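You operate a simulated robot arm through the tools that you are given. There is no shell and no other tool. Be economical: measure what you need, move in short steps, check, and stop when the job is done.

Carry out the task below with a simulated two-armed robot. There is one attempt and no reset: what you move stays moved.

JOB
Shut the bleed, pump the gauge tee to its blue mark, let it stand, vent it and tray it.
Fine: hold the tee with your other hand; two seconds or more on the mark, no higher; the blue tray. Set down upright: gauge tee.

Only the result counts: the job must be done as asked and must still hold three seconds after the hand-in. Knocking over, shifting, dropping, spilling or breaking anything else fails it.

ROBOT AND FRAMES
Two 7-joint arms with two-finger parallel grippers on one trunk, on a base that drives. Base frame: it is fixed to the floor where the robot stands at the start and does not move with it; the origin is under the middle of the robot, x ahead of it, y to its left, z up; the surface under the hand at the start is at about z = 0.88. Lengths are in m, angles in rad, forces in N, time in s.
The left shoulder is at the start at [0.06, 0.144, 0.926], the right one opposite. With the tool pointing down near the work surface each hand reaches from about 0.3 to 0.72 m from the robot's upright axis, wherever it stands, measured 20 degrees to its own side. Places, roughly: black test plunger [0.5, 0, 1]; green bleed knob [0.5, 0.2, 0.9]; inside of the blue parts tray [0.6, 0.7, 0.9]; red test needle [0.5, 0.1, 1]. Payload 1.57 kg a hand.
The tool frame of a hand sits at the grasp point between the pads (the TCP): z along the fingers, y along the line on which they close. The tips reach 0.03 m beyond it. The gripper opens to 0.11 m. The fingers are 0.024 m wide and 0.012 m thick; the gripper's body (0.048 by 0.112 m) begins 0.078 m behind the TCP.
Orientation is told as [roll, pitch, yaw] about the base's x, y, z axes, in that order, counted from this pose: with the fingers straight down and closing along the base's y, the tool's x points along the base's -x, its y along +y and its z along -z.

CONTROLS
- The arms move only by the tool play_rows. It takes "left_increments", "right_increments" or both (then of equal length, played together; a hand with none holds still); each is text: rows parted by semicolons, each of 7 numbers parted by spaces: the shift along the tool's x, y, z in units of 400 mm (1.0 is 400 mm), then the turn, a rotation vector about the tool's x, y, z in units of 120 degrees (1.0 is 120 degrees), then the opening, from 0 (shut) to 1 (fully open). In form: tx ty tz ax ay az hand; .... A call has 1 to 20 rows; each row is the pose to reach, as a shift and turn from the pose commanded when the call began, along the tool's axes at that moment. A call with a number of a shift or a turn outside -1 to 1 is refused whole. Each row takes 0.2 s and may step no farther than 0.05 m and 0.15 rad from the row before; otherwise, or with a gripper value out of range, the whole call is refused. Where a pose cannot be reached the arm comes as near as it can. A force on the tool above 40 N (or 10 N above the force at the start of the call, whichever is more), or a blocked arm, ends the call early, and 0.2 s more pass. The fingers move at their own pace (about 0.045 m/s each) and stop on an object; they squeeze with about 27 N. The grip force told is the motor's: it shows also when the fingers shut on nothing. Time passes only in rows, and 0.2 s behind the last, so rows that repeat a pose let the fingers close. It gives the time, the measured TCP pose, the force on the tool (base axes), the opening and the grip force at its end, in the units of the frame above (readings bear some noise), with the torque about the TCP (base axes, N m) and any sound that the robot's microphone picked up.
- Cameras (640 x 400 px; columns grow to the right, rows downward): "scene" is now at [0.0451, 0.0294, 1.5384]; the picture's right is [0.36, -0.93, 0.00], its down [-0.68, -0.26, -0.69] and it looks along [0.65, 0.25, -0.72] (base axes); focal length 263 px, centre (320, 200). "left" rides on the left gripper at [0.07, -0.016, -0.141] in its tool frame; the picture's right is [0.23, 0.97, 0.00], its down [-0.86, 0.20, -0.48] and it looks along [-0.47, 0.11, 0.88] (tool axes); focal length 222 px, centre (320, 200). "right" rides on the right gripper at [0.07, 0.016, -0.141] in its tool frame; the picture's right is [-0.23, 0.97, 0.00], its down [-0.86, -0.20, -0.48] and it looks along [-0.47, -0.11, 0.88] (tool axes); focal length 222 px, centre (320, 200). There is no depth. A picture from a camera that has moved, and an enlarged one, comes with that camera's place and axes in the base frame and with its lens.
- grab_frame(camera): a new picture of that camera. It takes no simulated time.
- raise_lower(by): slides the trunk up (or, below 0, down) by that many m; the arms and the scene camera ride with it, the base frame stays. It gives what a move gives, with no picture.
- steer(legs): drives the robot by 1 to 6 legs, each [ahead, left, turn to the left] in m, m and rad, along the robot's own axes; the way and the turn of a leg run together, so that a leg with both is an arc; at most 1.5 m and 3.142 rad a leg. The arms and the cameras ride along, it lands a little off, and it stops where it bumps. It gives what a move gives.
- turn_head(pan, tilt): turns the head with the scene camera to pan (to the left, within 1.501 rad either way) and tilt (down, from -0.506 to 1.204), counted from straight ahead of the robot. It gives what a move gives.
- close_up(camera, box): a new picture of the part [left, top, right, bottom] of that camera's present view, enlarged. It takes no simulated time.
- job_done(): hands the job in; it is judged then, once.

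Work in short steps. Places have to be worked out from the pictures, the camera data and where the tool is seen: move nearer, look again, correct. Check each grasp and each placing, and mend what went wrong. You have 120 turns and 108 pictures in all, those below and enlarged ones among them. Open the grippers and draw the arms clear of the work before you hand the job in, unless the task says otherwise; then end with one line.

The tools are called after "Request:" by a JSON object that holds its "api" and its "payload". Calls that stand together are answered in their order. play_rows: Moves the arms, as the interface text tells. Its arguments: {"type":"object","properties":{"left_increments":{"type":"string"},"right_increments":{"type":"string"}},"required":[]} The other tools are called the same way: raise_lower (by) slides the trunk up or down; steer (legs) drives the base; turn_head (pan, tilt) turns the head that bears the scene camera; grab_frame (camera) takes a picture; close_up (camera, box) takes an enlarged picture of a part of a camera's view; job_done () hands the job in.

At the start:

```text
t: 0.0
left_position: [0.3624, 0.3499, 0.9993]
left_ee_rot: [-0.001, 0.0, -0.001]
left_ft_force: [-0.2, 0.2, 0.0]
left_torque: [0.0, 0.05, 0.0]
left_opening: 0.1102
left_gripper_force: 0.1
right_position: [0.4591, -0.0464, 0.9994]
right_ee_rot: [0.001, -0.002, 0.0]
right_ft_force: [-0.3, -0.3, -0.7]
right_torque: [-0.04, -0.02, -0.01]
right_opening: 0.1097
right_gripper_force: 0.0
trunk travel left (down, up): [-0.525, 0.065]
robot x, y, heading: [0.0026, -0.0024, -0.001]
head pan, tilt: [0.363, 0.808]
```

scene: 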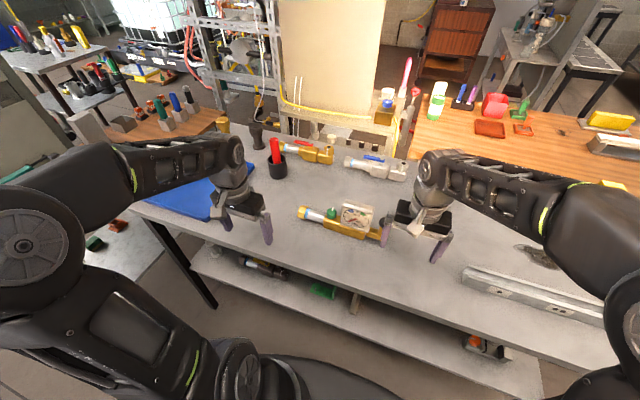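
right: 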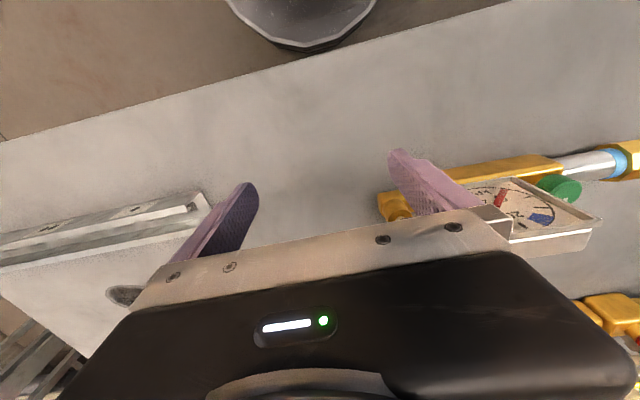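
left: 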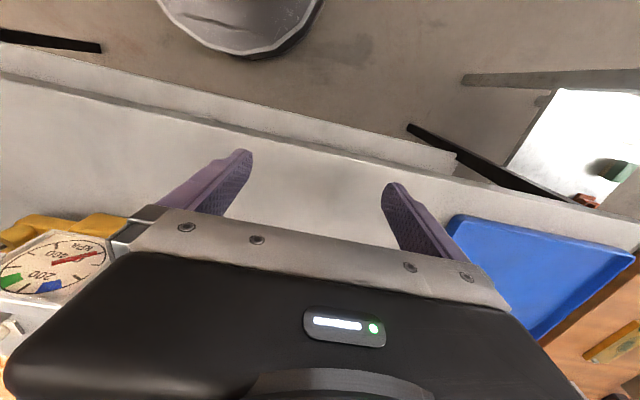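

The gauge tee lies in front between the hands. I look closer at it.

Request:
{"api": "close_up", "payload": {"camera": "scene", "box": [250, 180, 410, 280]}}

Request:
{"api": "close_up", "payload": {"camera": "scene", "box": [240, 120, 440, 245]}}

Request:
{"api": "close_up", "payload": {"camera": "right", "box": [370, 120, 640, 290]}}

```text
4.00 times, centred on (330, 230) of scene
camera zoom: at [0.0451, 0.0294, 1.5384], right [0.36, -0.93, 0.0], down [-0.68, -0.26, -0.69], along [0.65, 0.25, -0.72], focal length 1052 px, centre (280, 80)
```

zoom: 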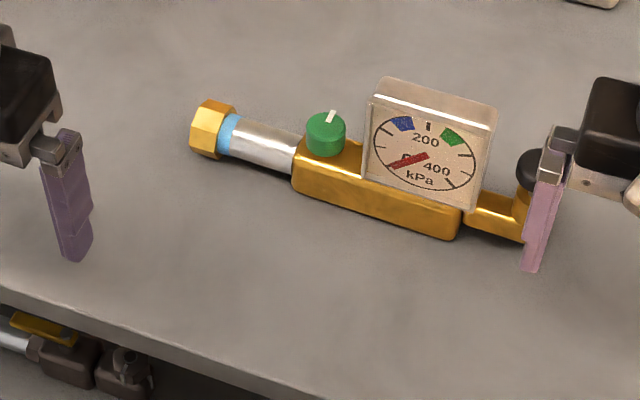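

```text
3.20 times, centred on (340, 182) of scene
camera zoom: at [0.0451, 0.0294, 1.5384], right [0.36, -0.93, 0.0], down [-0.68, -0.26, -0.69], along [0.65, 0.25, -0.72], focal length 841 px, centre (256, 256)
```

zoom: 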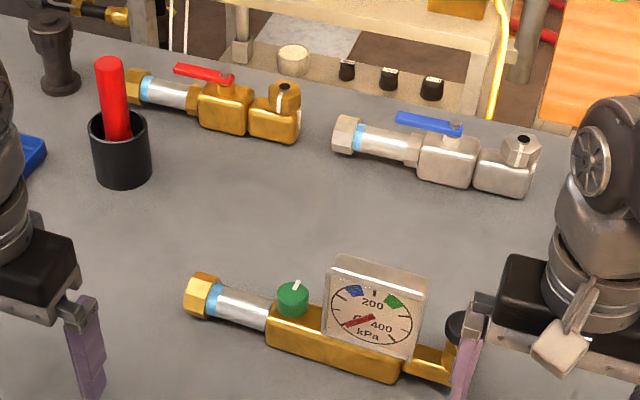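

```text
2.35 times, centred on (505, 205) of right
camera zoom: at [0.3896, -0.0311, 1.1413], right [0.23, 0.97, 0.0], down [0.86, -0.2, 0.48], along [0.47, -0.11, -0.88], focal length 523 px, centre (-115, 188)
```

zoom: 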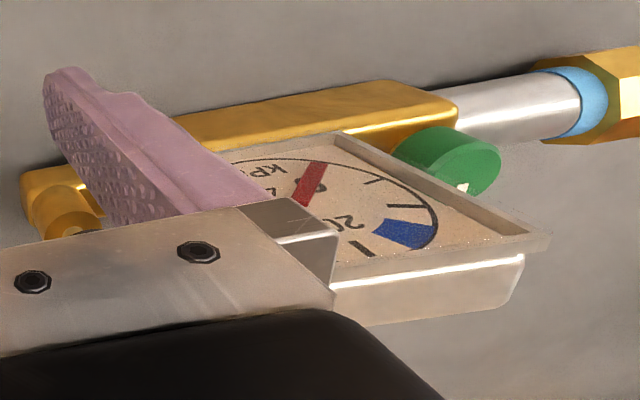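

The tee lies along y at about x=0.55 from y≈0.03 (plunger) to y≈0.29 (nut). I lift the right hand clear to see the plunger end.

Request:
{"api": "play_rows", "payload": {"right_increments": "0 -0.1 -0.1 0 0 0 1; 0.05 -0.2 -0.2 0 0 0 1; 0.1 -0.3 -0.3 0 0 0 1"}}

Request:
{"api": "turn_head", "payload": {"pan": 0.25, "tilt": 0.85}}

Request:
{"api": "grab_frame", "payload": {"camera": "scene"}}

Request:
{"api": "grab_frame", "payload": {"camera": "right"}}

```text
refused: row 1 steps farther than a row can; nothing moved
```

```text
t: 0.7
left_position: [0.3644, 0.3495, 0.9988]
left_ee_rot: [-0.001, -0.001, 0.002]
left_ft_force: [0.5, 0.2, -0.4]
left_torque: [0.01, 0.02, -0.02]
left_opening: 0.1099
left_gripper_force: 0.1
right_position: [0.4585, -0.0472, 0.999]
right_ee_rot: [0.001, -0.001, -0.001]
right_ft_force: [0.0, -0.8, -0.4]
right_torque: [-0.01, 0.05, 0.02]
right_opening: 0.1101
right_gripper_force: 0.0
trunk travel left (down, up): [-0.525, 0.065]
robot x, y, heading: [-0.0005, 0.0002, 0.001]
head pan, tilt: [0.25, 0.85]
```

```text
101 pictures are left
camera scene: at [0.0459, 0.0202, 1.5351], right [0.25, -0.97, 0.0], down [-0.73, -0.19, -0.66], along [0.64, 0.16, -0.75], focal length 263 px, centre (320, 200)
```

scene: 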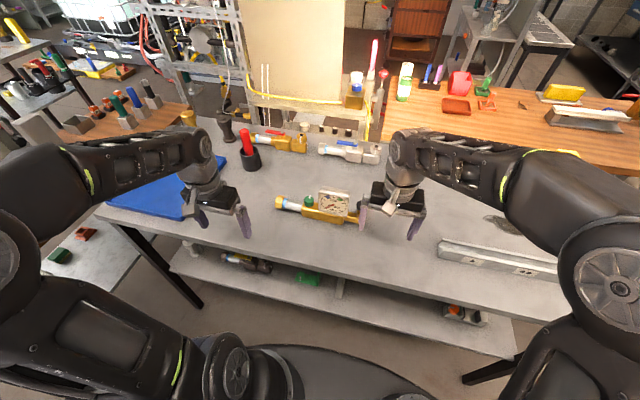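

```text
100 pictures are left
camera right: at [0.3897, -0.0311, 1.1413], right [0.23, 0.97, 0.0], down [0.86, -0.2, 0.48], along [0.47, -0.11, -0.88], focal length 222 px, centre (320, 200)
```

right: 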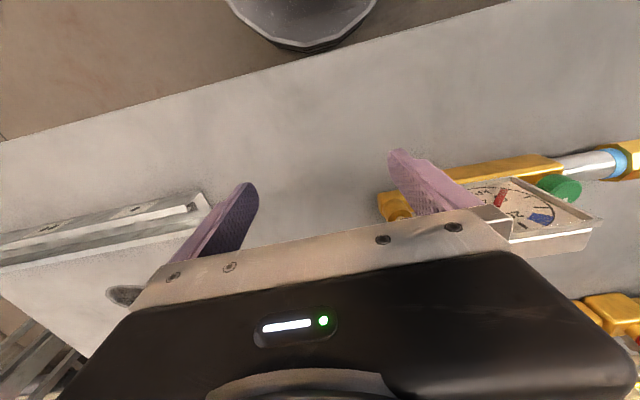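

Steps must be ≤0.05 m total; I retry the lift with smaller rows.

Request:
{"api": "play_rows", "payload": {"right_increments": "0 -0.06 -0.06 0 0 0 1; 0.04 -0.12 -0.12 0 0 0 1; 0.08 -0.18 -0.18 0 0 0 1; 0.08 -0.24 -0.24 0 0 0 1"}}

Request:
{"api": "close_up", "payload": {"camera": "scene", "box": [260, 170, 388, 250]}}

Request:
{"api": "grab_frame", "payload": {"camera": "right"}}

```text
t: 1.7
left_position: [0.3636, 0.3496, 0.9996]
left_ee_rot: [-0.001, 0.001, 0.001]
left_ft_force: [-0.3, 0.1, 0.0]
left_torque: [-0.01, 0.02, -0.02]
left_opening: 0.1099
left_gripper_force: 0.0
right_position: [0.4262, -0.1456, 1.0953]
right_ee_rot: [0.001, 0.002, 0.0]
right_ft_force: [-0.5, 0.5, 0.1]
right_torque: [0.01, -0.03, -0.03]
right_opening: 0.1101
right_gripper_force: 0.1
trunk travel left (down, up): [-0.525, 0.065]
robot x, y, heading: [0.0017, -0.0048, 0.001]
head pan, tilt: [0.25, 0.85]
```

```text
5.00 times, centred on (324, 210) of scene
camera zoom: at [0.0458, 0.0198, 1.5351], right [0.25, -0.97, 0.0], down [-0.73, -0.19, -0.66], along [0.64, 0.16, -0.75], focal length 1314 px, centre (300, 150)
```

zoom: 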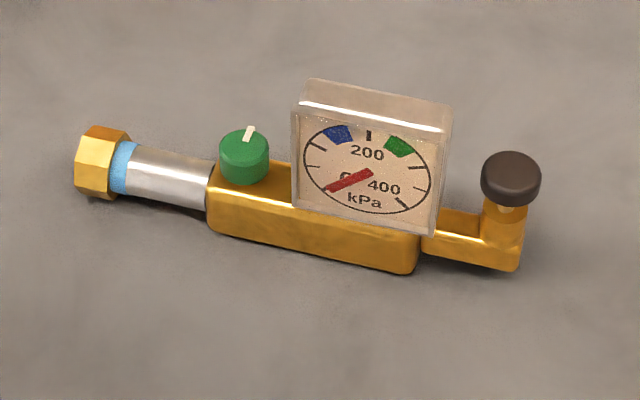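

```text
98 pictures are left
camera right: at [0.3577, -0.1293, 1.2371], right [0.23, 0.97, 0.0], down [0.86, -0.2, 0.48], along [0.47, -0.11, -0.88], focal length 222 px, centre (320, 200)
```

right: 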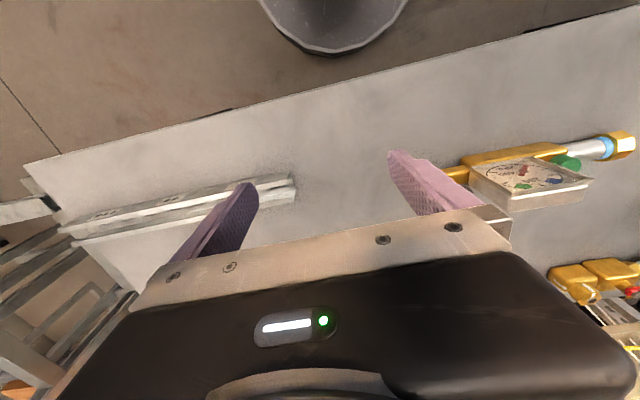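

Good view. I zoom on knob and gauge for the pointer and any marks.

Request:
{"api": "close_up", "payload": {"camera": "scene", "box": [296, 188, 328, 208]}}

Request:
{"api": "close_up", "payload": {"camera": "scene", "box": [314, 182, 362, 212]}}

```text
16.00 times, centred on (312, 198) of scene
camera zoom: at [0.0458, 0.0198, 1.5351], right [0.25, -0.97, 0.0], down [-0.73, -0.19, -0.66], along [0.64, 0.16, -0.75], focal length 4206 px, centre (448, 232)
```

zoom: 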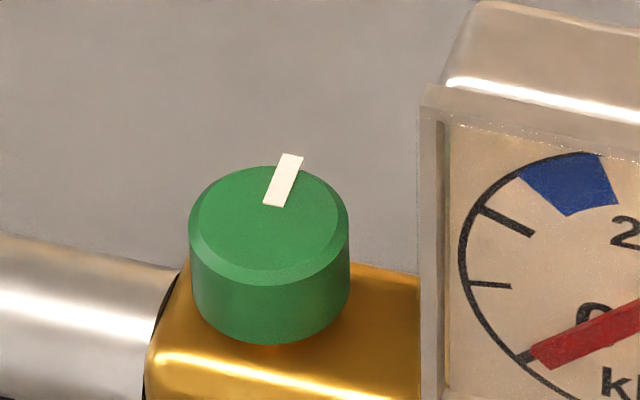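

```text
13.33 times, centred on (338, 197) of scene
camera zoom: at [0.0458, 0.0198, 1.5351], right [0.25, -0.97, 0.0], down [-0.73, -0.19, -0.66], along [0.64, 0.16, -0.75], focal length 3505 px, centre (80, 240)
```

zoom: 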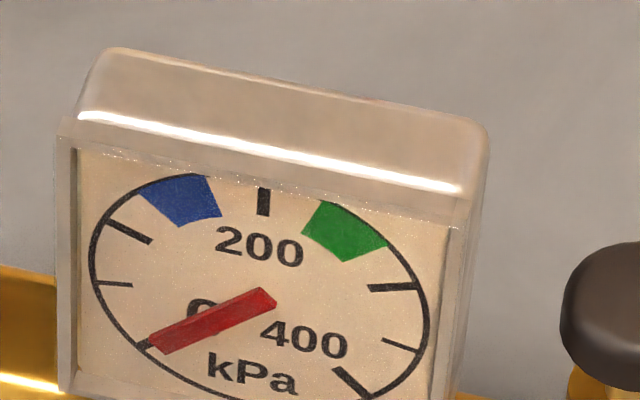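

Pointer now points about +x (across the body); the needle is at 0, blue ≈150. I first turn the left hand by -90° yaw and bring it above the silver tube, to hold the tee there.

Request:
{"api": "play_rows", "payload": {"left_increments": "-0.0377 -0.0148 -0.0062 0 0 0.0625 1; -0.0754 -0.0296 -0.0125 0 0 0.125 1; -0.1131 -0.0444 -0.0188 0 0 0.1875 1; -0.1508 -0.0592 -0.025 0 0 0.25 1; -0.1885 -0.074 -0.0312 0 0 0.3125 1; -0.2262 -0.0888 -0.0375 0 0 0.375 1; -0.264 -0.1035 -0.0438 0 0 0.4375 1; -0.3017 -0.1183 -0.05 0 0 0.5 1; -0.3394 -0.1331 -0.0562 0 0 0.5625 1; -0.3771 -0.1479 -0.0625 0 0 0.625 1; -0.4148 -0.1627 -0.0688 0 0 0.6875 1; -0.4525 -0.1775 -0.075 0 0 0.75 1; -0.4525 -0.1775 -0.075 0 0 0.75 1"}}

Request:
{"api": "grab_frame", "payload": {"camera": "left"}}

Request:
{"api": "grab_frame", "payload": {"camera": "scene"}}

```text
t: 4.5
left_position: [0.5431, 0.278, 1.0296]
left_ee_rot: [0.001, -0.001, -1.572]
left_ft_force: [0.3, -0.1, 0.9]
left_torque: [-0.02, 0.01, 0.0]
left_opening: 0.11
left_gripper_force: 0.1
right_position: [0.4274, -0.1452, 1.0965]
right_ee_rot: [0.0, 0.001, 0.001]
right_ft_force: [0.5, 1.1, 1.0]
right_torque: [-0.02, -0.01, -0.02]
right_opening: 0.11
right_gripper_force: 0.0
trunk travel left (down, up): [-0.525, 0.065]
robot x, y, heading: [-0.0012, 0.0011, -0.008]
head pan, tilt: [0.25, 0.85]
```

```text
95 pictures are left
camera left: at [0.5278, 0.3475, 1.1706], right [0.97, 0.23, 0.0], down [0.2, -0.86, 0.48], along [0.11, -0.47, -0.88], focal length 222 px, centre (320, 200)
```

left: 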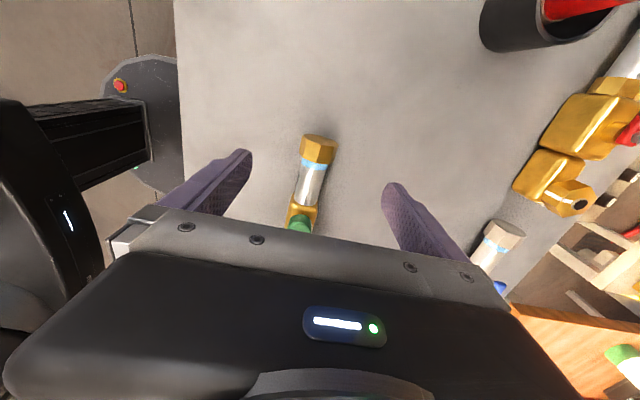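

```text
94 pictures are left
camera scene: at [0.0457, 0.0202, 1.5351], right [0.25, -0.97, 0.0], down [-0.73, -0.19, -0.66], along [0.64, 0.16, -0.75], focal length 263 px, centre (320, 200)
```

scene: 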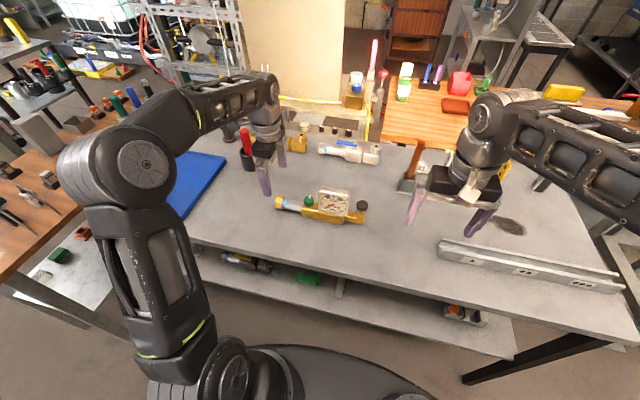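

Tube at about (0.541, 0.225). I tilt the left hand 0.4 rad (leaning to +y) and descend to just over the tube.

Request:
{"api": "play_rows", "payload": {"left_increments": "0 0 0 0 -0.064 0 1; 0 0 0 0 -0.128 0 1; 0 0 0 0 -0.191 0 1; -0.04 -0.002 0.08 0 -0.191 0 1; -0.08 -0.005 0.16 0 -0.191 0 1; -0.11 -0.005 0.23 0 -0.191 0 1; -0.115 -0.005 0.26 0 -0.191 0 1; -0.115 -0.005 0.26 0 -0.191 0 1"}}

Request:
{"api": "grab_frame", "payload": {"camera": "left"}}

Request:
{"api": "close_up", "payload": {"camera": "scene", "box": [240, 160, 400, 260]}}

```text
t: 6.3
left_position: [0.5444, 0.2334, 0.9261]
left_ee_rot: [0.0, -0.4, -1.57]
left_ft_force: [0.8, -0.1, 1.0]
left_torque: [0.02, 0.02, -0.01]
left_opening: 0.1103
left_gripper_force: 0.2
right_position: [0.4274, -0.1451, 1.0952]
right_ee_rot: [-0.001, 0.0, 0.0]
right_ft_force: [-0.3, 0.2, -0.4]
right_torque: [0.01, -0.01, 0.03]
right_opening: 0.1101
right_gripper_force: 0.0
trunk travel left (down, up): [-0.525, 0.065]
robot x, y, heading: [0.0002, 0.0007, -0.001]
head pan, tilt: [0.25, 0.85]
```

```text
93 pictures are left
camera left: at [0.5279, 0.3523, 1.0293], right [0.97, 0.21, -0.09], down [0.2, -0.6, 0.77], along [0.11, -0.77, -0.63], focal length 222 px, centre (320, 200)
```

left: 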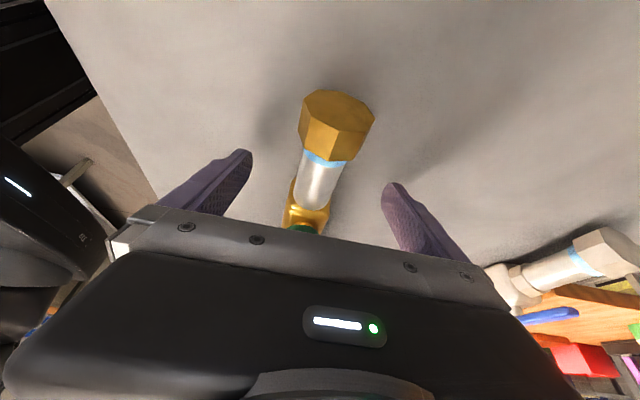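

```text
4.00 times, centred on (320, 210) of scene
camera zoom: at [0.0459, 0.0201, 1.5351], right [0.25, -0.97, 0.0], down [-0.73, -0.19, -0.66], along [0.64, 0.16, -0.75], focal length 1052 px, centre (320, 160)
```

zoom: 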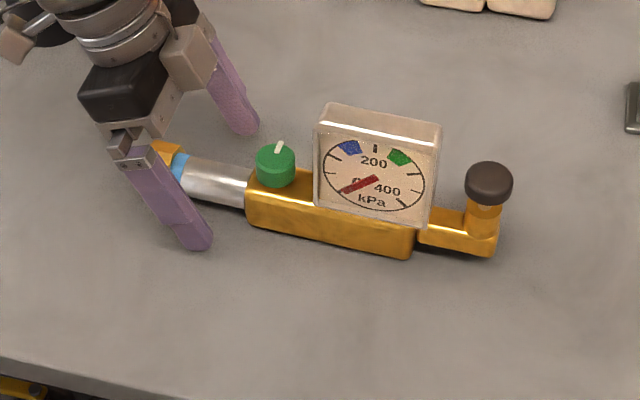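

The fingers straddle the tube. I lower 8 mm and close gently.

Request:
{"api": "play_rows", "payload": {"left_increments": "0 -0.006 0.01 0 0 0 1; 0 -0.006 0.02 0 0 0 0.8; 0 -0.006 0.02 0 0 0 0.6; 0 -0.006 0.02 0 0 0 0.4; 0 -0.006 0.02 0 0 0 0.2; 0 -0.006 0.02 0 0 0 0; 0 -0.006 0.02 0 0 0 0; 0 -0.006 0.02 0 0 0 0; 0 -0.006 0.02 0 0 0 0"}}

Request:
{"api": "close_up", "payload": {"camera": "scene", "box": [256, 170, 384, 250]}}

Request:
{"api": "close_up", "payload": {"camera": "left", "box": [180, 60, 460, 235]}}

```text
t: 8.3
left_position: [0.5414, 0.2291, 0.9193]
left_ee_rot: [-0.002, -0.399, -1.571]
left_ft_force: [-2.5, 1.1, 0.6]
left_torque: [-0.42, 0.15, -0.28]
left_opening: 0.0316
left_gripper_force: 26.7
right_position: [0.4255, -0.1441, 1.0961]
right_ee_rot: [0.001, 0.0, 0.0]
right_ft_force: [0.5, 0.9, 0.1]
right_torque: [-0.01, 0.02, 0.03]
right_opening: 0.1098
right_gripper_force: 0.0
trunk travel left (down, up): [-0.525, 0.065]
robot x, y, heading: [-0.0032, -0.0011, -0.003]
head pan, tilt: [0.25, 0.85]
```

```text
5.00 times, centred on (320, 210) of scene
camera zoom: at [0.0455, 0.0201, 1.5351], right [0.25, -0.97, 0.0], down [-0.73, -0.19, -0.66], along [0.64, 0.16, -0.75], focal length 1314 px, centre (320, 150)
```

zoom: 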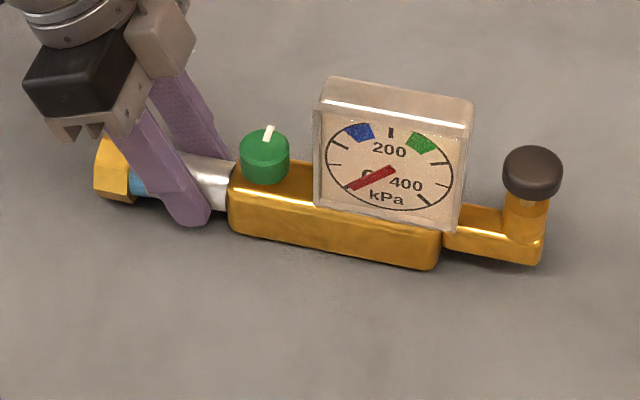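

```text
2.29 times, centred on (320, 148) of left
camera zoom: at [0.5242, 0.349, 1.0223], right [0.97, 0.21, -0.09], down [0.2, -0.6, 0.77], along [0.11, -0.77, -0.63], focal length 508 px, centre (320, 320)
```

zoom: 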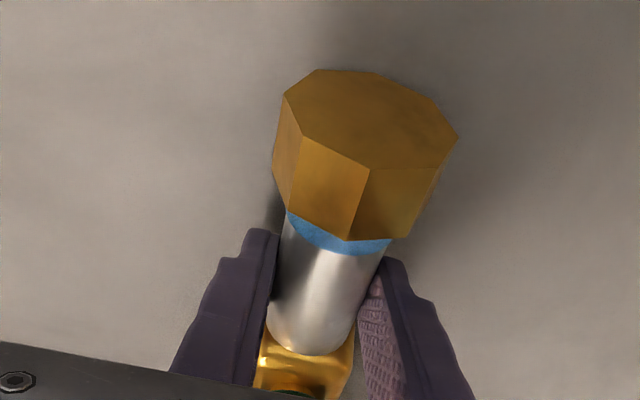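

Firmly held (0.0316 m). Now I bring the right hand above the knob, yawed so the fingers close roughly along x.

Request:
{"api": "play_rows", "payload": {"right_increments": "-0.0211 0.0579 0 0 0 -0.0655 1; -0.0422 0.1158 0 0 0 -0.131 1; -0.0633 0.1737 0 0 0 -0.1965 1; -0.0844 0.2316 0 0 0 -0.262 1; -0.1055 0.2895 0 0 0 -0.3275 1; -0.1266 0.3474 0 0 0 -0.393 1; -0.1477 0.4053 0 0 0 -0.4585 1; -0.1688 0.4632 0 0 0 -0.524 1; -0.1899 0.5211 0 0 0 -0.5895 1; -0.211 0.579 0 0 0 -0.655 1; -0.2321 0.6369 0 0 0 -0.7205 0.9; -0.2532 0.6948 0 0 0 -0.786 0.8; -0.2743 0.7527 0 0 0 -0.8515 0.7; -0.295 0.81 0 0 0 -0.9167 0.6; -0.295 0.81 0 0 0 -0.9167 0.6; -0.295 0.81 0 0 0 -0.9167 0.6"}}

Request:
{"api": "grab_frame", "payload": {"camera": "right"}}

Request:
{"api": "grab_frame", "payload": {"camera": "scene"}}

```text
t: 11.7
left_position: [0.5376, 0.2288, 0.9199]
left_ee_rot: [0.0, -0.396, -1.571]
left_ft_force: [-1.0, -1.0, -5.7]
left_torque: [0.65, 0.0, -0.35]
left_opening: 0.0313
left_gripper_force: 27.2
right_position: [0.5115, 0.0702, 1.0557]
right_ee_rot: [-0.003, -0.001, 1.921]
right_ft_force: [-0.3, 0.1, 0.0]
right_torque: [0.06, -0.06, 0.03]
right_opening: 0.0662
right_gripper_force: 0.1
right hand out of reach, approached as far as the arm can: row 7, 8, 9, 10, 11, 12, 13, 14, 15, 16
trunk travel left (down, up): [-0.525, 0.065]
robot x, y, heading: [0.0007, -0.001, 0.001]
head pan, tilt: [0.25, 0.85]
```

```text
89 pictures are left
camera right: at [0.5213, -0.0018, 1.1984], right [-0.99, -0.12, 0.0], down [-0.11, 0.87, 0.48], along [-0.06, 0.48, -0.88], focal length 222 px, centre (320, 200)
```

right: 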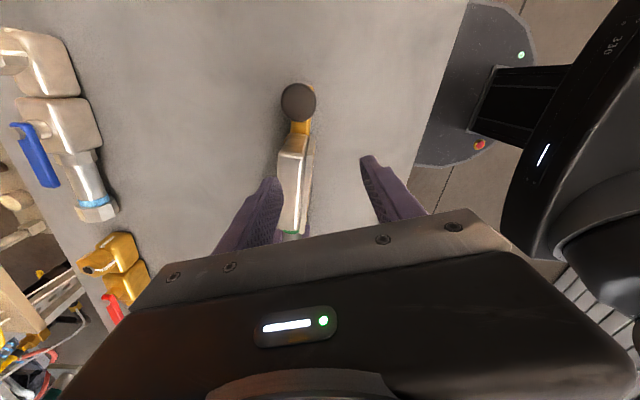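

```text
88 pictures are left
camera scene: at [0.0434, 0.0182, 1.5351], right [0.25, -0.97, 0.0], down [-0.73, -0.18, -0.66], along [0.64, 0.16, -0.75], focal length 263 px, centre (320, 200)
```

scene: 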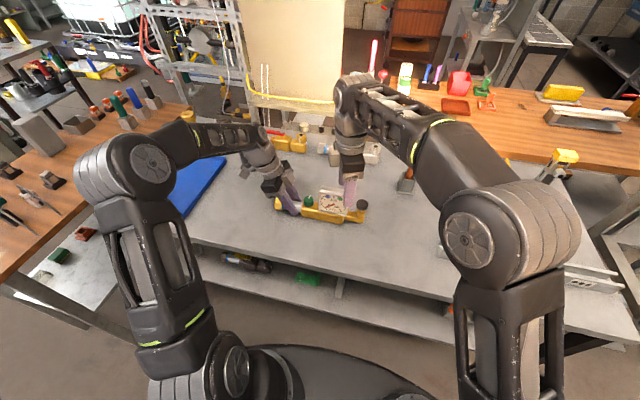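

The right hand cannot reach the knob from here; the robot should stand further left. I release the tube, retract both hands, then drive left.

Request:
{"api": "play_rows", "payload": {"left_increments": "0 0 0 0 0 0 0.3; 0 0 0 0 0 0 0.6; 0 0 0 0 0 0 0.9; 0 0 0 0 0 0 1; 0 0 0 0 0 0 1; 0 0 -0.08 0 0 0 1; 0 0 -0.16 0 0 0 1; 0 0 -0.24 0 0 0 1; 0 0 -0.3 0 0 0 1", "right_increments": "0 0 -0.04 0 0 0 0.6; 0 0 -0.08 0 0 0 0.6; 0.05 0.02 -0.1 0 0 0 0.6; 0.11 0.04 -0.1 0 0 0 0.6; 0.17 0.06 -0.1 0 0 0 0.6; 0.23 0.08 -0.1 0 0 0 0.6; 0.29 0.1 -0.1 0 0 0 0.6; 0.35 0.128 -0.1 0 0 0 0.6; 0.35 0.128 -0.1 0 0 0 0.6"}}

Request:
{"api": "grab_frame", "payload": {"camera": "scene"}}

```text
t: 13.7
left_position: [0.5391, 0.2783, 1.0305]
left_ee_rot: [0.001, -0.403, -1.569]
left_ft_force: [1.2, -0.2, 0.7]
left_torque: [-0.02, 0.0, -0.03]
left_opening: 0.1101
left_gripper_force: 0.1
right_position: [0.519, -0.0775, 1.0914]
right_ee_rot: [0.0, -0.001, 1.92]
right_ft_force: [0.4, 1.0, 0.0]
right_torque: [-0.05, -0.01, -0.02]
right_opening: 0.0658
right_gripper_force: 0.2
right hand out of reach, approached as far as the arm can: row 1, 2, 3, 4, 5, 6, 7
trunk travel left (down, up): [-0.525, 0.065]
robot x, y, heading: [-0.0016, -0.0026, -0.004]
head pan, tilt: [0.25, 0.85]
```

```text
87 pictures are left
camera scene: at [0.0462, 0.0219, 1.535], right [0.25, -0.97, 0.0], down [-0.73, -0.19, -0.66], along [0.64, 0.16, -0.75], focal length 263 px, centre (320, 200)
```

scene: 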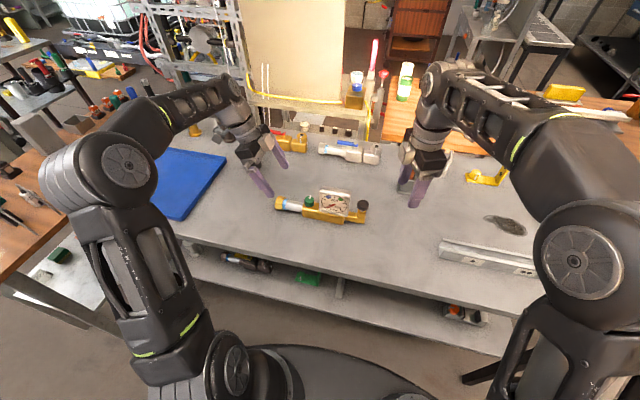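

I draw the left hand back from the red screwdriver cup and then drive 0.17 m to the left.

Request:
{"api": "play_rows", "payload": {"left_increments": "-0.01 -0.06 -0.03 0 0 0 1; -0.025 -0.12 -0.06 0 0 0 1; -0.04 -0.18 -0.09 0 0 0 1; -0.05 -0.24 -0.115 0 0 0 1; -0.05 -0.3 -0.115 0 0 0 1; -0.05 -0.3 -0.115 0 0 0 1"}}

Request:
{"api": "steer", "payload": {"legs": [[0, 0.17, 0]]}}

Request:
{"api": "turn_head", "payload": {"pan": 0.0, "tilt": 0.85}}

Request:
{"api": "grab_frame", "payload": {"camera": "scene"}}

```text
t: 15.1
left_position: [0.4207, 0.2761, 1.0799]
left_ee_rot: [0.001, -0.399, -1.57]
left_ft_force: [-0.2, 0.7, -0.1]
left_torque: [-0.01, 0.0, 0.0]
left_opening: 0.1098
left_gripper_force: 0.1
right_position: [0.5183, -0.0793, 1.0915]
right_ee_rot: [-0.001, 0.0, 1.92]
right_ft_force: [0.1, 0.3, -0.7]
right_torque: [-0.02, 0.03, 0.0]
right_opening: 0.0661
right_gripper_force: 0.1
trunk travel left (down, up): [-0.525, 0.065]
robot x, y, heading: [-0.0002, -0.0003, -0.001]
head pan, tilt: [0.25, 0.85]
```

```text
t: 16.5
left_position: [0.4224, 0.4446, 1.0783]
left_ee_rot: [0.001, -0.401, -1.573]
left_ft_force: [0.5, 0.3, 0.2]
left_torque: [-0.02, 0.01, -0.02]
left_opening: 0.11
left_gripper_force: 0.1
right_position: [0.519, 0.0884, 1.0927]
right_ee_rot: [0.001, 0.0, 1.918]
right_ft_force: [0.5, 0.6, 0.7]
right_torque: [-0.03, 0.01, -0.03]
right_opening: 0.0658
right_gripper_force: 0.0
trunk travel left (down, up): [-0.525, 0.065]
robot x, y, heading: [0.0007, 0.165, -0.001]
head pan, tilt: [0.25, 0.85]
```

```text
t: 17.3
left_position: [0.422, 0.4435, 1.0791]
left_ee_rot: [0.0, -0.4, -1.572]
left_ft_force: [-0.3, 0.3, -0.3]
left_torque: [0.03, 0.01, -0.02]
left_opening: 0.1099
left_gripper_force: 0.1
right_position: [0.5186, 0.0887, 1.0919]
right_ee_rot: [-0.001, 0.001, 1.918]
right_ft_force: [0.0, 0.4, 0.5]
right_torque: [0.0, -0.03, 0.05]
right_opening: 0.0658
right_gripper_force: 0.2
trunk travel left (down, up): [-0.525, 0.065]
robot x, y, heading: [0.0013, 0.1661, -0.003]
head pan, tilt: [0.0, 0.85]
```

```text
86 pictures are left
camera scene: at [0.0485, 0.1692, 1.5351], right [0.0, -1.0, 0.0], down [-0.75, 0.0, -0.66], along [0.66, 0.0, -0.75], focal length 263 px, centre (320, 200)
```

scene: 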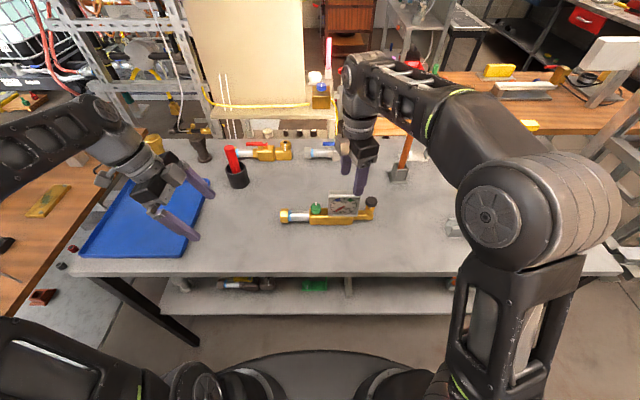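

Robot now at y=0.166. I bring the left hand back onto the tube, open.

Request:
{"api": "play_rows", "payload": {"left_increments": "-0.055 0.05 0.046 0 0 0 1; -0.11 0.1 0.091 0 0 0 1; -0.166 0.149 0.137 0 0 0 1; -0.221 0.198 0.183 0 0 0 1; -0.277 0.248 0.228 0 0 0 1; -0.332 0.2975 0.274 0 0 0 1; -0.332 0.2975 0.35 0 0 0 1; -0.332 0.2975 0.43 0 0 0 1; -0.332 0.2975 0.51 0 0 0 1; -0.332 0.2975 0.57 0 0 0 1; -0.332 0.2975 0.57 0 0 0 1"}}

Request:
{"api": "grab_frame", "payload": {"camera": "left"}}

Request:
{"api": "close_up", "payload": {"camera": "scene", "box": [256, 160, 384, 240]}}

```text
t: 19.7
left_position: [0.5393, 0.2319, 0.9194]
left_ee_rot: [0.0, -0.401, -1.575]
left_ft_force: [0.1, -0.3, 0.4]
left_torque: [0.02, 0.01, 0.01]
left_opening: 0.1099
left_gripper_force: 0.1
right_position: [0.5182, 0.0889, 1.0927]
right_ee_rot: [0.0, 0.0, 1.918]
right_ft_force: [0.1, -0.4, 0.3]
right_torque: [0.0, -0.01, -0.02]
right_opening: 0.0659
right_gripper_force: 0.1
trunk travel left (down, up): [-0.525, 0.065]
robot x, y, heading: [-0.0024, 0.1684, -0.0]
head pan, tilt: [0.0, 0.85]
```

```text
85 pictures are left
camera left: at [0.5225, 0.3503, 1.0222], right [0.97, 0.21, -0.09], down [0.2, -0.6, 0.77], along [0.11, -0.77, -0.63], focal length 222 px, centre (320, 200)
```

left: 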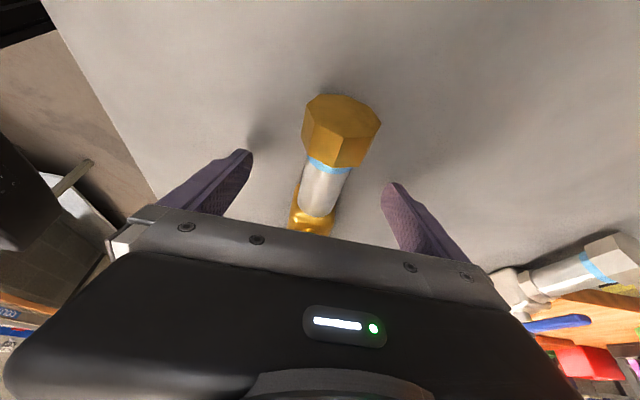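

```text
5.00 times, centred on (320, 200) of scene
camera zoom: at [0.0484, 0.1691, 1.5351], right [0.0, -1.0, 0.0], down [-0.75, 0.0, -0.66], along [0.66, 0.0, -0.75], focal length 1314 px, centre (320, 200)
```

zoom: 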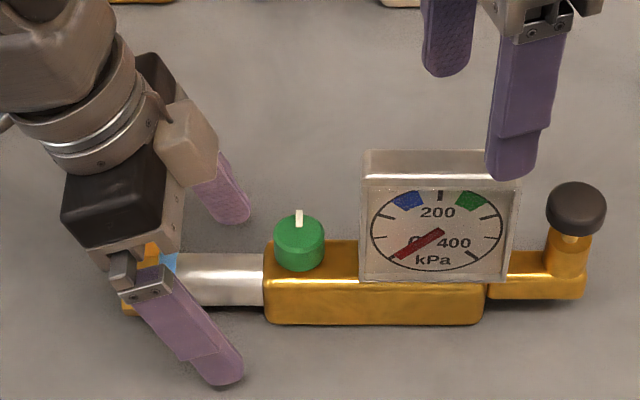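

Aligned as before. I close the left hand on the tube.

Request:
{"api": "play_rows", "payload": {"left_increments": "0 0 0 0 0 0 0.7; 0 0 0 0 0 0 0.4; 0 0 0 0 0 0 0.2; 0 0 0 0 0 0 0; 0 0 0 0 0 0 0; 0 0 0 0 0 0 0; 0 0 0 0 0 0 0", "right_increments": "0 0 0 0 0 0 0.6; 0 -0.03 0 0 0 0 0.6; -0.05 -0.06 0 0 0 0 0.6; -0.1 -0.08 0 0 0 0 0.6; -0.15 -0.1 0 0 0 0 0.6; -0.2 -0.11 0 0 0 0 0.6; -0.2 -0.11 0 0 0 0 0.6"}}

Request:
{"api": "grab_frame", "payload": {"camera": "right"}}

Request:
{"api": "grab_frame", "payload": {"camera": "scene"}}

```text
t: 21.3
left_position: [0.5391, 0.2305, 0.9197]
left_ee_rot: [0.001, -0.4, -1.573]
left_ft_force: [1.1, -0.7, 0.3]
left_torque: [-0.17, -0.09, 0.29]
left_opening: 0.031
left_gripper_force: 26.6
right_position: [0.5236, 0.0976, 1.094]
right_ee_rot: [-0.007, 0.002, 1.918]
right_ft_force: [-0.4, 0.1, -0.2]
right_torque: [-0.04, -0.01, -0.01]
right_opening: 0.0661
right_gripper_force: 0.1
right hand out of reach, approached as far as the arm can: row 2, 3, 4, 5, 6, 7
trunk travel left (down, up): [-0.525, 0.065]
robot x, y, heading: [-0.0019, 0.168, -0.001]
head pan, tilt: [0.0, 0.85]
```

```text
83 pictures are left
camera right: at [0.5314, 0.0254, 1.2349], right [-0.99, -0.12, -0.01], down [-0.11, 0.87, 0.48], along [-0.05, 0.48, -0.88], focal length 222 px, centre (320, 200)
```

right: 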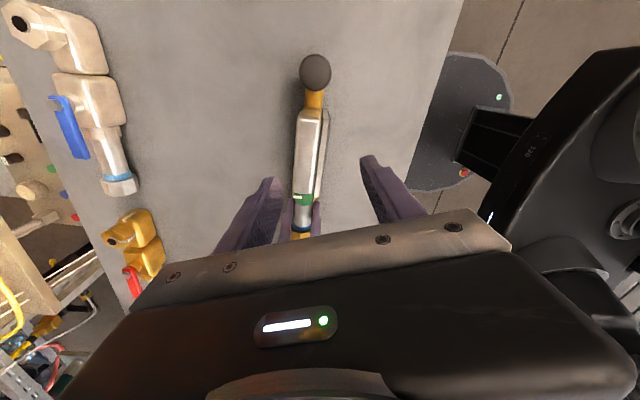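

```text
82 pictures are left
camera scene: at [0.0486, 0.169, 1.5351], right [0.0, -1.0, 0.0], down [-0.75, 0.0, -0.66], along [0.66, 0.0, -0.75], focal length 263 px, centre (320, 200)
```

scene: 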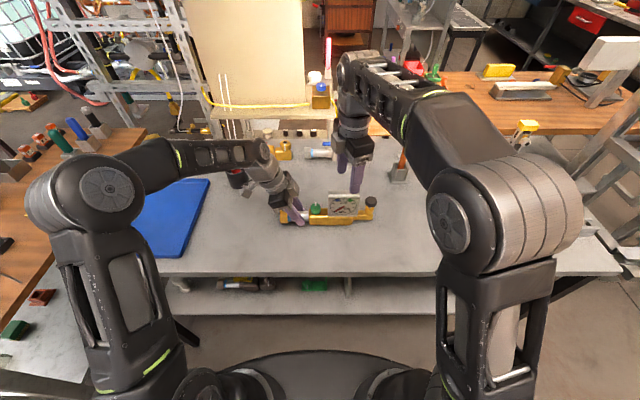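

Yaw 110° limits the right arm. I reduce yaw to 60° while moving over the knob.

Request:
{"api": "play_rows", "payload": {"right_increments": "0 0 0 0 0 0.0695 0.6; 0 0 0 0 0 0.139 0.6; 0 0 0 0 0 0.2085 0.6; -0.045 -0.028 0.03 0 0 0.278 0.6; -0.09 -0.055 0.06 0 0 0.3475 0.6; -0.134 -0.083 0.1 0 0 0.4167 0.6; -0.178 -0.11 0.1 0 0 0.4167 0.6; -0.178 -0.11 0.1 0 0 0.4167 0.6"}}

Request:
{"api": "grab_frame", "payload": {"camera": "right"}}

Request:
{"api": "close_up", "payload": {"camera": "scene", "box": [224, 130, 416, 250]}}

```text
t: 23.1
left_position: [0.5377, 0.2326, 0.9199]
left_ee_rot: [0.0, -0.402, -1.573]
left_ft_force: [-0.4, -1.2, 0.6]
left_torque: [-0.01, 0.05, -0.25]
left_opening: 0.0311
left_gripper_force: 27.4
right_position: [0.5437, 0.1799, 1.0553]
right_ee_rot: [-0.001, 0.0, 1.044]
right_ft_force: [0.3, 0.5, 1.2]
right_torque: [-0.02, 0.0, -0.02]
right_opening: 0.0658
right_gripper_force: 0.2
right hand out of reach, approached as far as the arm can: row 1, 2, 3
trunk travel left (down, up): [-0.525, 0.065]
robot x, y, heading: [0.0008, 0.1665, -0.003]
head pan, tilt: [0.0, 0.85]
```

```text
81 pictures are left
camera right: at [0.4947, 0.1291, 1.1965], right [-0.73, 0.69, 0.0], down [0.6, 0.64, 0.48], along [0.33, 0.35, -0.88], focal length 222 px, centre (320, 200)
```

right: 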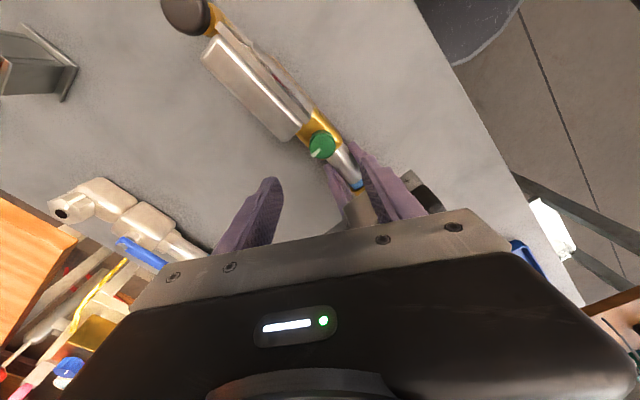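

```text
3.33 times, centred on (320, 190) of scene
camera zoom: at [0.0485, 0.1691, 1.5351], right [0.0, -1.0, 0.0], down [-0.75, 0.0, -0.66], along [0.66, 0.0, -0.75], focal length 876 px, centre (320, 233)
```

zoom: 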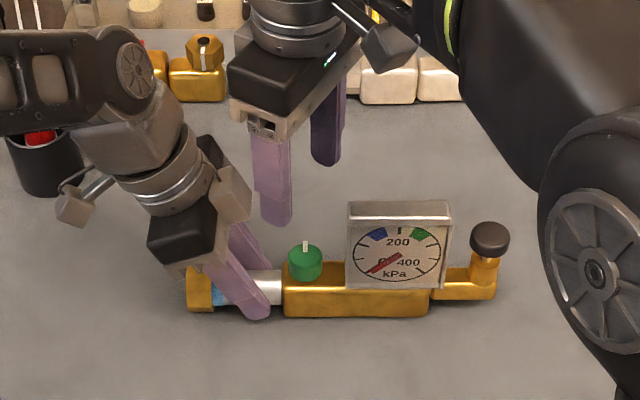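

Right hand is above the knob at (0.539, 0.179). I descend so that the tips straddle the knob just above the body.

Request:
{"api": "play_rows", "payload": {"right_increments": "0.0085 0.0095 0.06 0 0 0 0.55; 0.0085 0.0095 0.12 0 0 0 0.55; 0.0085 0.0095 0.18 0 0 0 0.55; 0.0085 0.0095 0.22 0 0 0 0.55; 0.0085 0.0095 0.2525 0 0 0 0.55; 0.0085 0.0095 0.2525 0 0 0 0.55"}}

Request:
{"api": "close_up", "payload": {"camera": "scene", "box": [272, 170, 368, 230]}}

Request:
{"api": "close_up", "payload": {"camera": "right", "box": [220, 60, 460, 210]}}

```text
t: 24.5
left_position: [0.5384, 0.2309, 0.9207]
left_ee_rot: [0.0, -0.399, -1.572]
left_ft_force: [-0.4, -1.0, 0.0]
left_torque: [0.01, -0.01, 0.24]
left_opening: 0.0312
left_gripper_force: 27.0
right_position: [0.5382, 0.181, 0.9534]
right_ee_rot: [0.0, -0.004, 1.046]
right_ft_force: [0.4, 0.2, -0.6]
right_torque: [-0.01, 0.0, 0.01]
right_opening: 0.0604
right_gripper_force: 0.1
trunk travel left (down, up): [-0.525, 0.065]
robot x, y, heading: [0.0015, 0.1686, -0.002]
head pan, tilt: [0.0, 0.85]
```

```text
6.67 times, centred on (320, 200) of scene
camera zoom: at [0.0486, 0.1691, 1.5351], right [0.0, -1.0, 0.0], down [-0.75, 0.0, -0.66], along [0.66, 0.0, -0.75], focal length 1752 px, centre (320, 200)
```

zoom: 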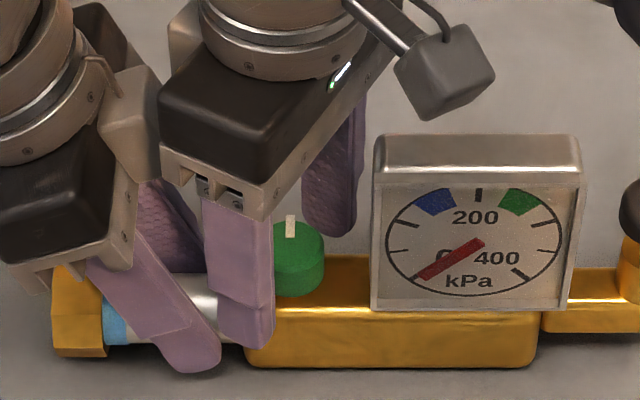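

```text
2.67 times, centred on (340, 135) of right
camera zoom: at [0.49, 0.1282, 1.095], right [-0.73, 0.69, 0.0], down [0.6, 0.64, 0.48], along [0.33, 0.35, -0.88], focal length 592 px, centre (267, 373)
```

zoom: 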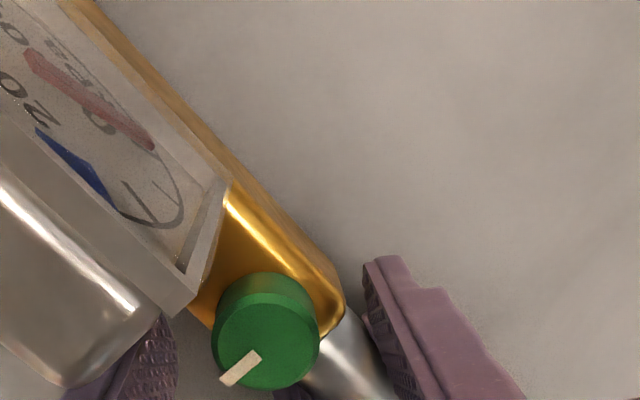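

Straddling the knob. I close on it.

Request:
{"api": "play_rows", "payload": {"right_increments": "0 0 0 0 0 0 0.45; 0 0 0 0 0 0 0.35; 0 0 0 0 0 0 0.25; 0 0 0 0 0 0 0.15; 0 0 0 0 0 0 0.1; 0 0 0 0 0 0 0.1"}}

Request:
{"api": "close_up", "payload": {"camera": "scene", "box": [272, 170, 368, 230]}}

```text
t: 25.9
left_position: [0.5388, 0.2318, 0.919]
left_ee_rot: [-0.001, -0.4, -1.576]
left_ft_force: [-6.0, 2.5, 5.7]
left_torque: [0.08, 0.04, -0.9]
left_opening: 0.0313
left_gripper_force: 27.1
right_position: [0.5384, 0.1803, 0.9527]
right_ee_rot: [-0.001, -0.001, 1.046]
right_ft_force: [8.5, -1.7, 0.5]
right_torque: [-0.17, -0.33, 0.66]
right_opening: 0.0572
right_gripper_force: 26.8
trunk travel left (down, up): [-0.525, 0.065]
robot x, y, heading: [0.0005, 0.1681, -0.004]
head pan, tilt: [0.0, 0.85]
```

```text
6.67 times, centred on (320, 200) of scene
camera zoom: at [0.0489, 0.1691, 1.5351], right [0.0, -1.0, 0.0], down [-0.75, 0.0, -0.66], along [0.66, 0.0, -0.75], focal length 1752 px, centre (320, 200)
```

zoom: 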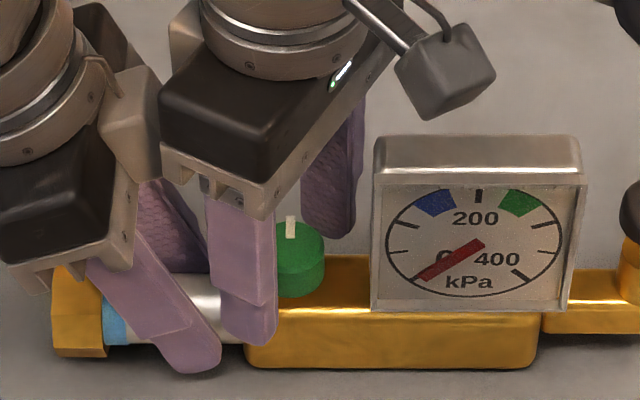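

The fingers stalled at 0.057 — likely on the body edge below the knob. I reopen, rise 8 mm and retry.

Request:
{"api": "play_rows", "payload": {"right_increments": "0 0 0 0 0 0 0.58; 0 0 -0.01 0 0 0 0.58; 0 0 -0.02 0 0 0 0.58; 0 0 -0.02 0 0 0 0.45; 0 0 -0.02 0 0 0 0.35; 0 0 -0.02 0 0 0 0.25; 0 0 -0.02 0 0 0 0.15; 0 0 -0.02 0 0 0 0.1; 0 0 -0.02 0 0 0 0.1"}}

Request:
{"api": "close_up", "payload": {"camera": "scene", "box": [272, 170, 368, 230]}}

Request:
{"api": "close_up", "payload": {"camera": "right", "box": [220, 60, 460, 210]}}

```text
t: 27.9
left_position: [0.5381, 0.2314, 0.9193]
left_ee_rot: [0.0, -0.4, -1.571]
left_ft_force: [-1.9, 1.1, 1.7]
left_torque: [-0.08, 0.15, -0.27]
left_opening: 0.0314
left_gripper_force: 27.3
right_position: [0.5379, 0.1803, 0.9627]
right_ee_rot: [0.003, 0.0, 1.046]
right_ft_force: [2.6, -1.8, 0.3]
right_torque: [0.12, -0.18, 0.01]
right_opening: 0.0291
right_gripper_force: 27.1
trunk travel left (down, up): [-0.525, 0.065]
robot x, y, heading: [0.0054, 0.1684, -0.004]
head pan, tilt: [0.0, 0.85]
```

```text
6.67 times, centred on (320, 200) of scene
camera zoom: at [0.0486, 0.1691, 1.5351], right [0.0, -1.0, 0.0], down [-0.75, 0.0, -0.66], along [0.66, 0.0, -0.75], focal length 1752 px, centre (320, 200)
```

zoom: 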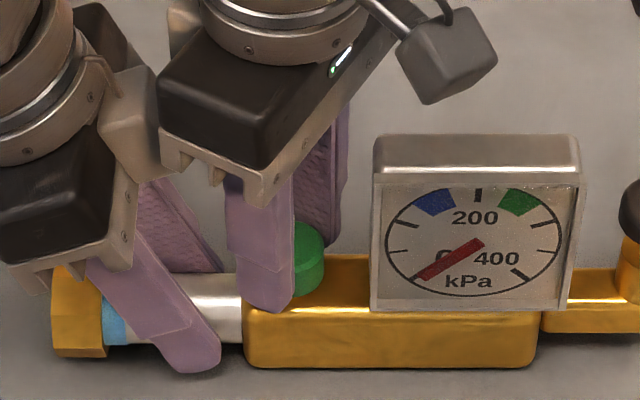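

```text
2.67 times, centred on (340, 135) of right
camera zoom: at [0.4897, 0.128, 1.1034], right [-0.73, 0.69, 0.0], down [0.6, 0.64, 0.48], along [0.33, 0.35, -0.88], focal length 592 px, centre (267, 373)
```

zoom: 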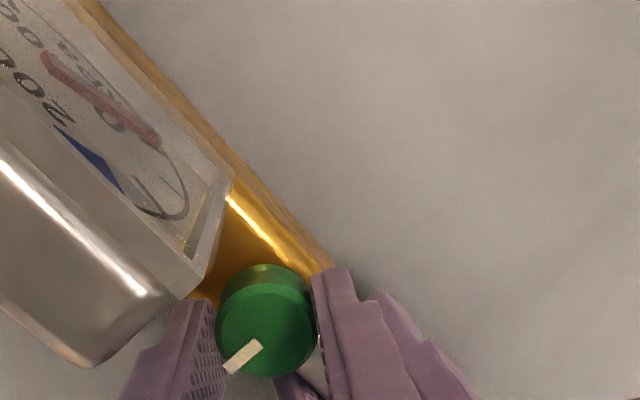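

Knob gripped (0.029). I turn it clockwise 45° and watch torque and sound.

Request:
{"api": "play_rows", "payload": {"right_increments": "0 0 0 0 0 0.06 0.1; 0 0 0 0 0 0.12 0.1; 0 0 0 0 0 0.18 0.1; 0 0 0 0 0 0.24 0.1; 0 0 0 0 0 0.30 0.1; 0 0 0 0 0 0.36 0.1"}}

Request:
{"api": "close_up", "payload": {"camera": "right", "box": [220, 60, 460, 210]}}

Request:
{"api": "close_up", "payload": {"camera": "scene", "box": [272, 170, 368, 230]}}

```text
t: 28.9
left_position: [0.541, 0.2357, 0.9198]
left_ee_rot: [0.002, -0.4, -1.557]
left_ft_force: [5.1, 4.4, 3.5]
left_torque: [-1.56, 2.55, -1.05]
left_opening: 0.0346
left_gripper_force: 26.7
right_position: [0.5334, 0.1827, 0.9629]
right_ee_rot: [0.0, 0.007, 0.583]
right_ft_force: [-6.8, -4.5, 1.8]
right_torque: [0.85, -1.88, 1.17]
right_opening: 0.0293
right_gripper_force: 27.1
trunk travel left (down, up): [-0.525, 0.065]
robot x, y, heading: [-0.0002, 0.1692, -0.006]
head pan, tilt: [0.0, 0.85]
stopped in row 5 (right hand): the force on the tool passed its limit at 46 N (the readings are from after the stop); the commanded pose is now the measured one
```

```text
2.67 times, centred on (340, 135) of right
camera zoom: at [0.468, 0.1569, 1.1044], right [-0.35, 0.94, 0.0], down [0.83, 0.31, 0.47], along [0.44, 0.16, -0.88], focal length 592 px, centre (267, 373)
```

zoom: 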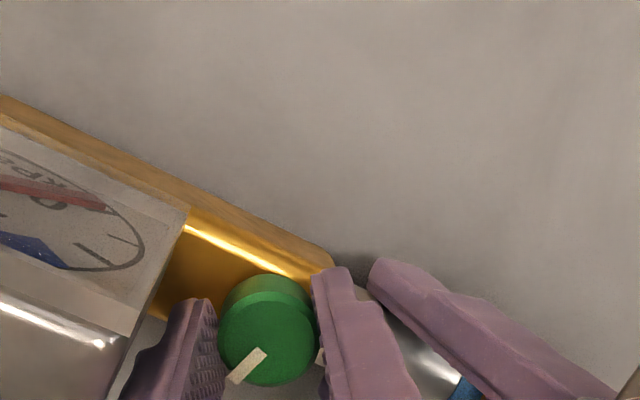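

```text
6.67 times, centred on (320, 200) of scene
camera zoom: at [0.0479, 0.169, 1.5351], right [0.0, -1.0, 0.0], down [-0.75, 0.0, -0.66], along [0.66, 0.0, -0.75], focal length 1752 px, centre (320, 200)
```

zoom: 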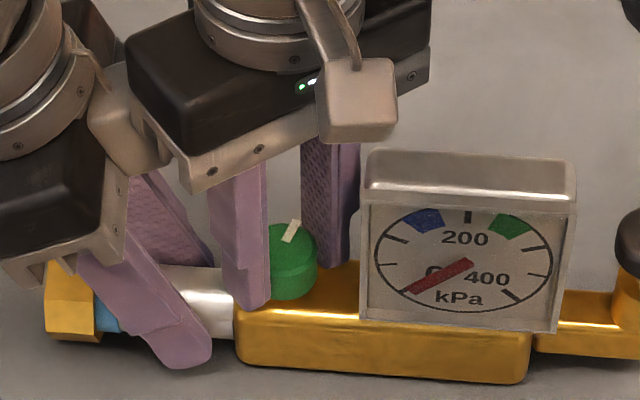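

It turned ~23° and then jammed with tee twisting; either the stop or a finger against the gauge. I rotate back, release, and regrip at a larger yaw with the fingers away from the gauge.

Request:
{"api": "play_rows", "payload": {"right_increments": "-0.0015 -0.003 0 0 0 -0.055 0.1; -0.003 -0.006 0 0 0 -0.11 0.1; -0.005 -0.009 0 0 0 -0.165 0.1; -0.006 -0.011 0 0 0 -0.221 0.1; -0.006 -0.011 0 0 0 -0.221 0.25; -0.006 -0.011 0 0 0 -0.221 0.45; -0.006 -0.011 0 0 0 -0.221 0.5; -0.006 -0.011 0 0 0 -0.221 0.5"}}

Request:
{"api": "close_up", "payload": {"camera": "scene", "box": [272, 170, 368, 230]}}

Request:
{"api": "close_up", "payload": {"camera": "right", "box": [220, 60, 460, 210]}}

```text
t: 30.7
left_position: [0.5434, 0.2364, 0.9199]
left_ee_rot: [0.004, -0.398, -1.557]
left_ft_force: [0.8, 0.2, -0.2]
left_torque: [-0.1, -0.01, 0.25]
left_opening: 0.0313
left_gripper_force: 27.3
right_position: [0.5381, 0.1808, 0.961]
right_ee_rot: [0.007, 0.006, 1.044]
right_ft_force: [-1.0, -0.8, -0.6]
right_torque: [0.02, 0.03, -0.02]
right_opening: 0.0549
right_gripper_force: 0.1
trunk travel left (down, up): [-0.525, 0.065]
robot x, y, heading: [0.0005, 0.1646, -0.004]
head pan, tilt: [0.0, 0.85]
```

```text
6.67 times, centred on (320, 200) of scene
camera zoom: at [0.049, 0.1692, 1.5351], right [0.0, -1.0, 0.0], down [-0.75, 0.0, -0.66], along [0.66, 0.0, -0.75], focal length 1752 px, centre (320, 200)
```

zoom: 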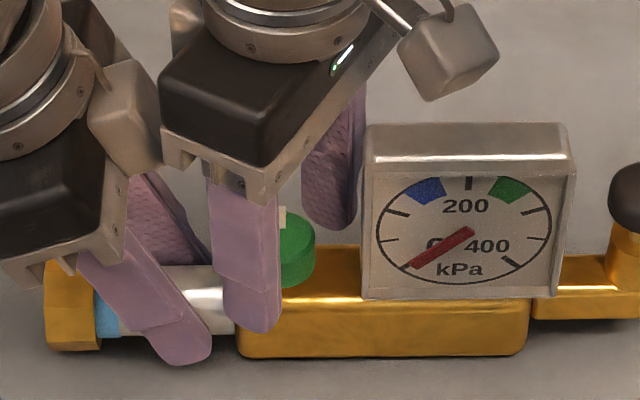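

```text
2.67 times, centred on (340, 135) of right
camera zoom: at [0.4912, 0.1274, 1.1035], right [-0.73, 0.69, 0.0], down [0.61, 0.64, 0.47], along [0.32, 0.35, -0.88], focal length 592 px, centre (267, 373)
```

zoom: 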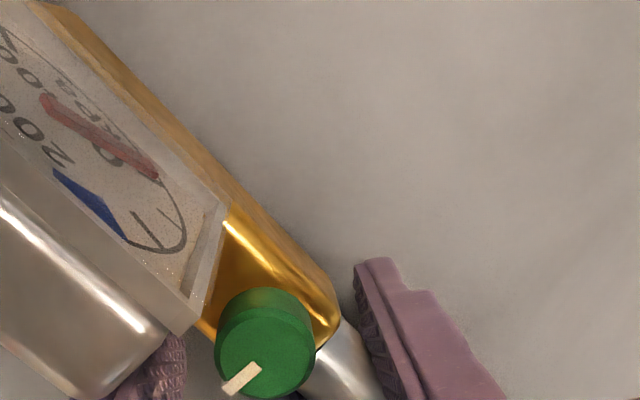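

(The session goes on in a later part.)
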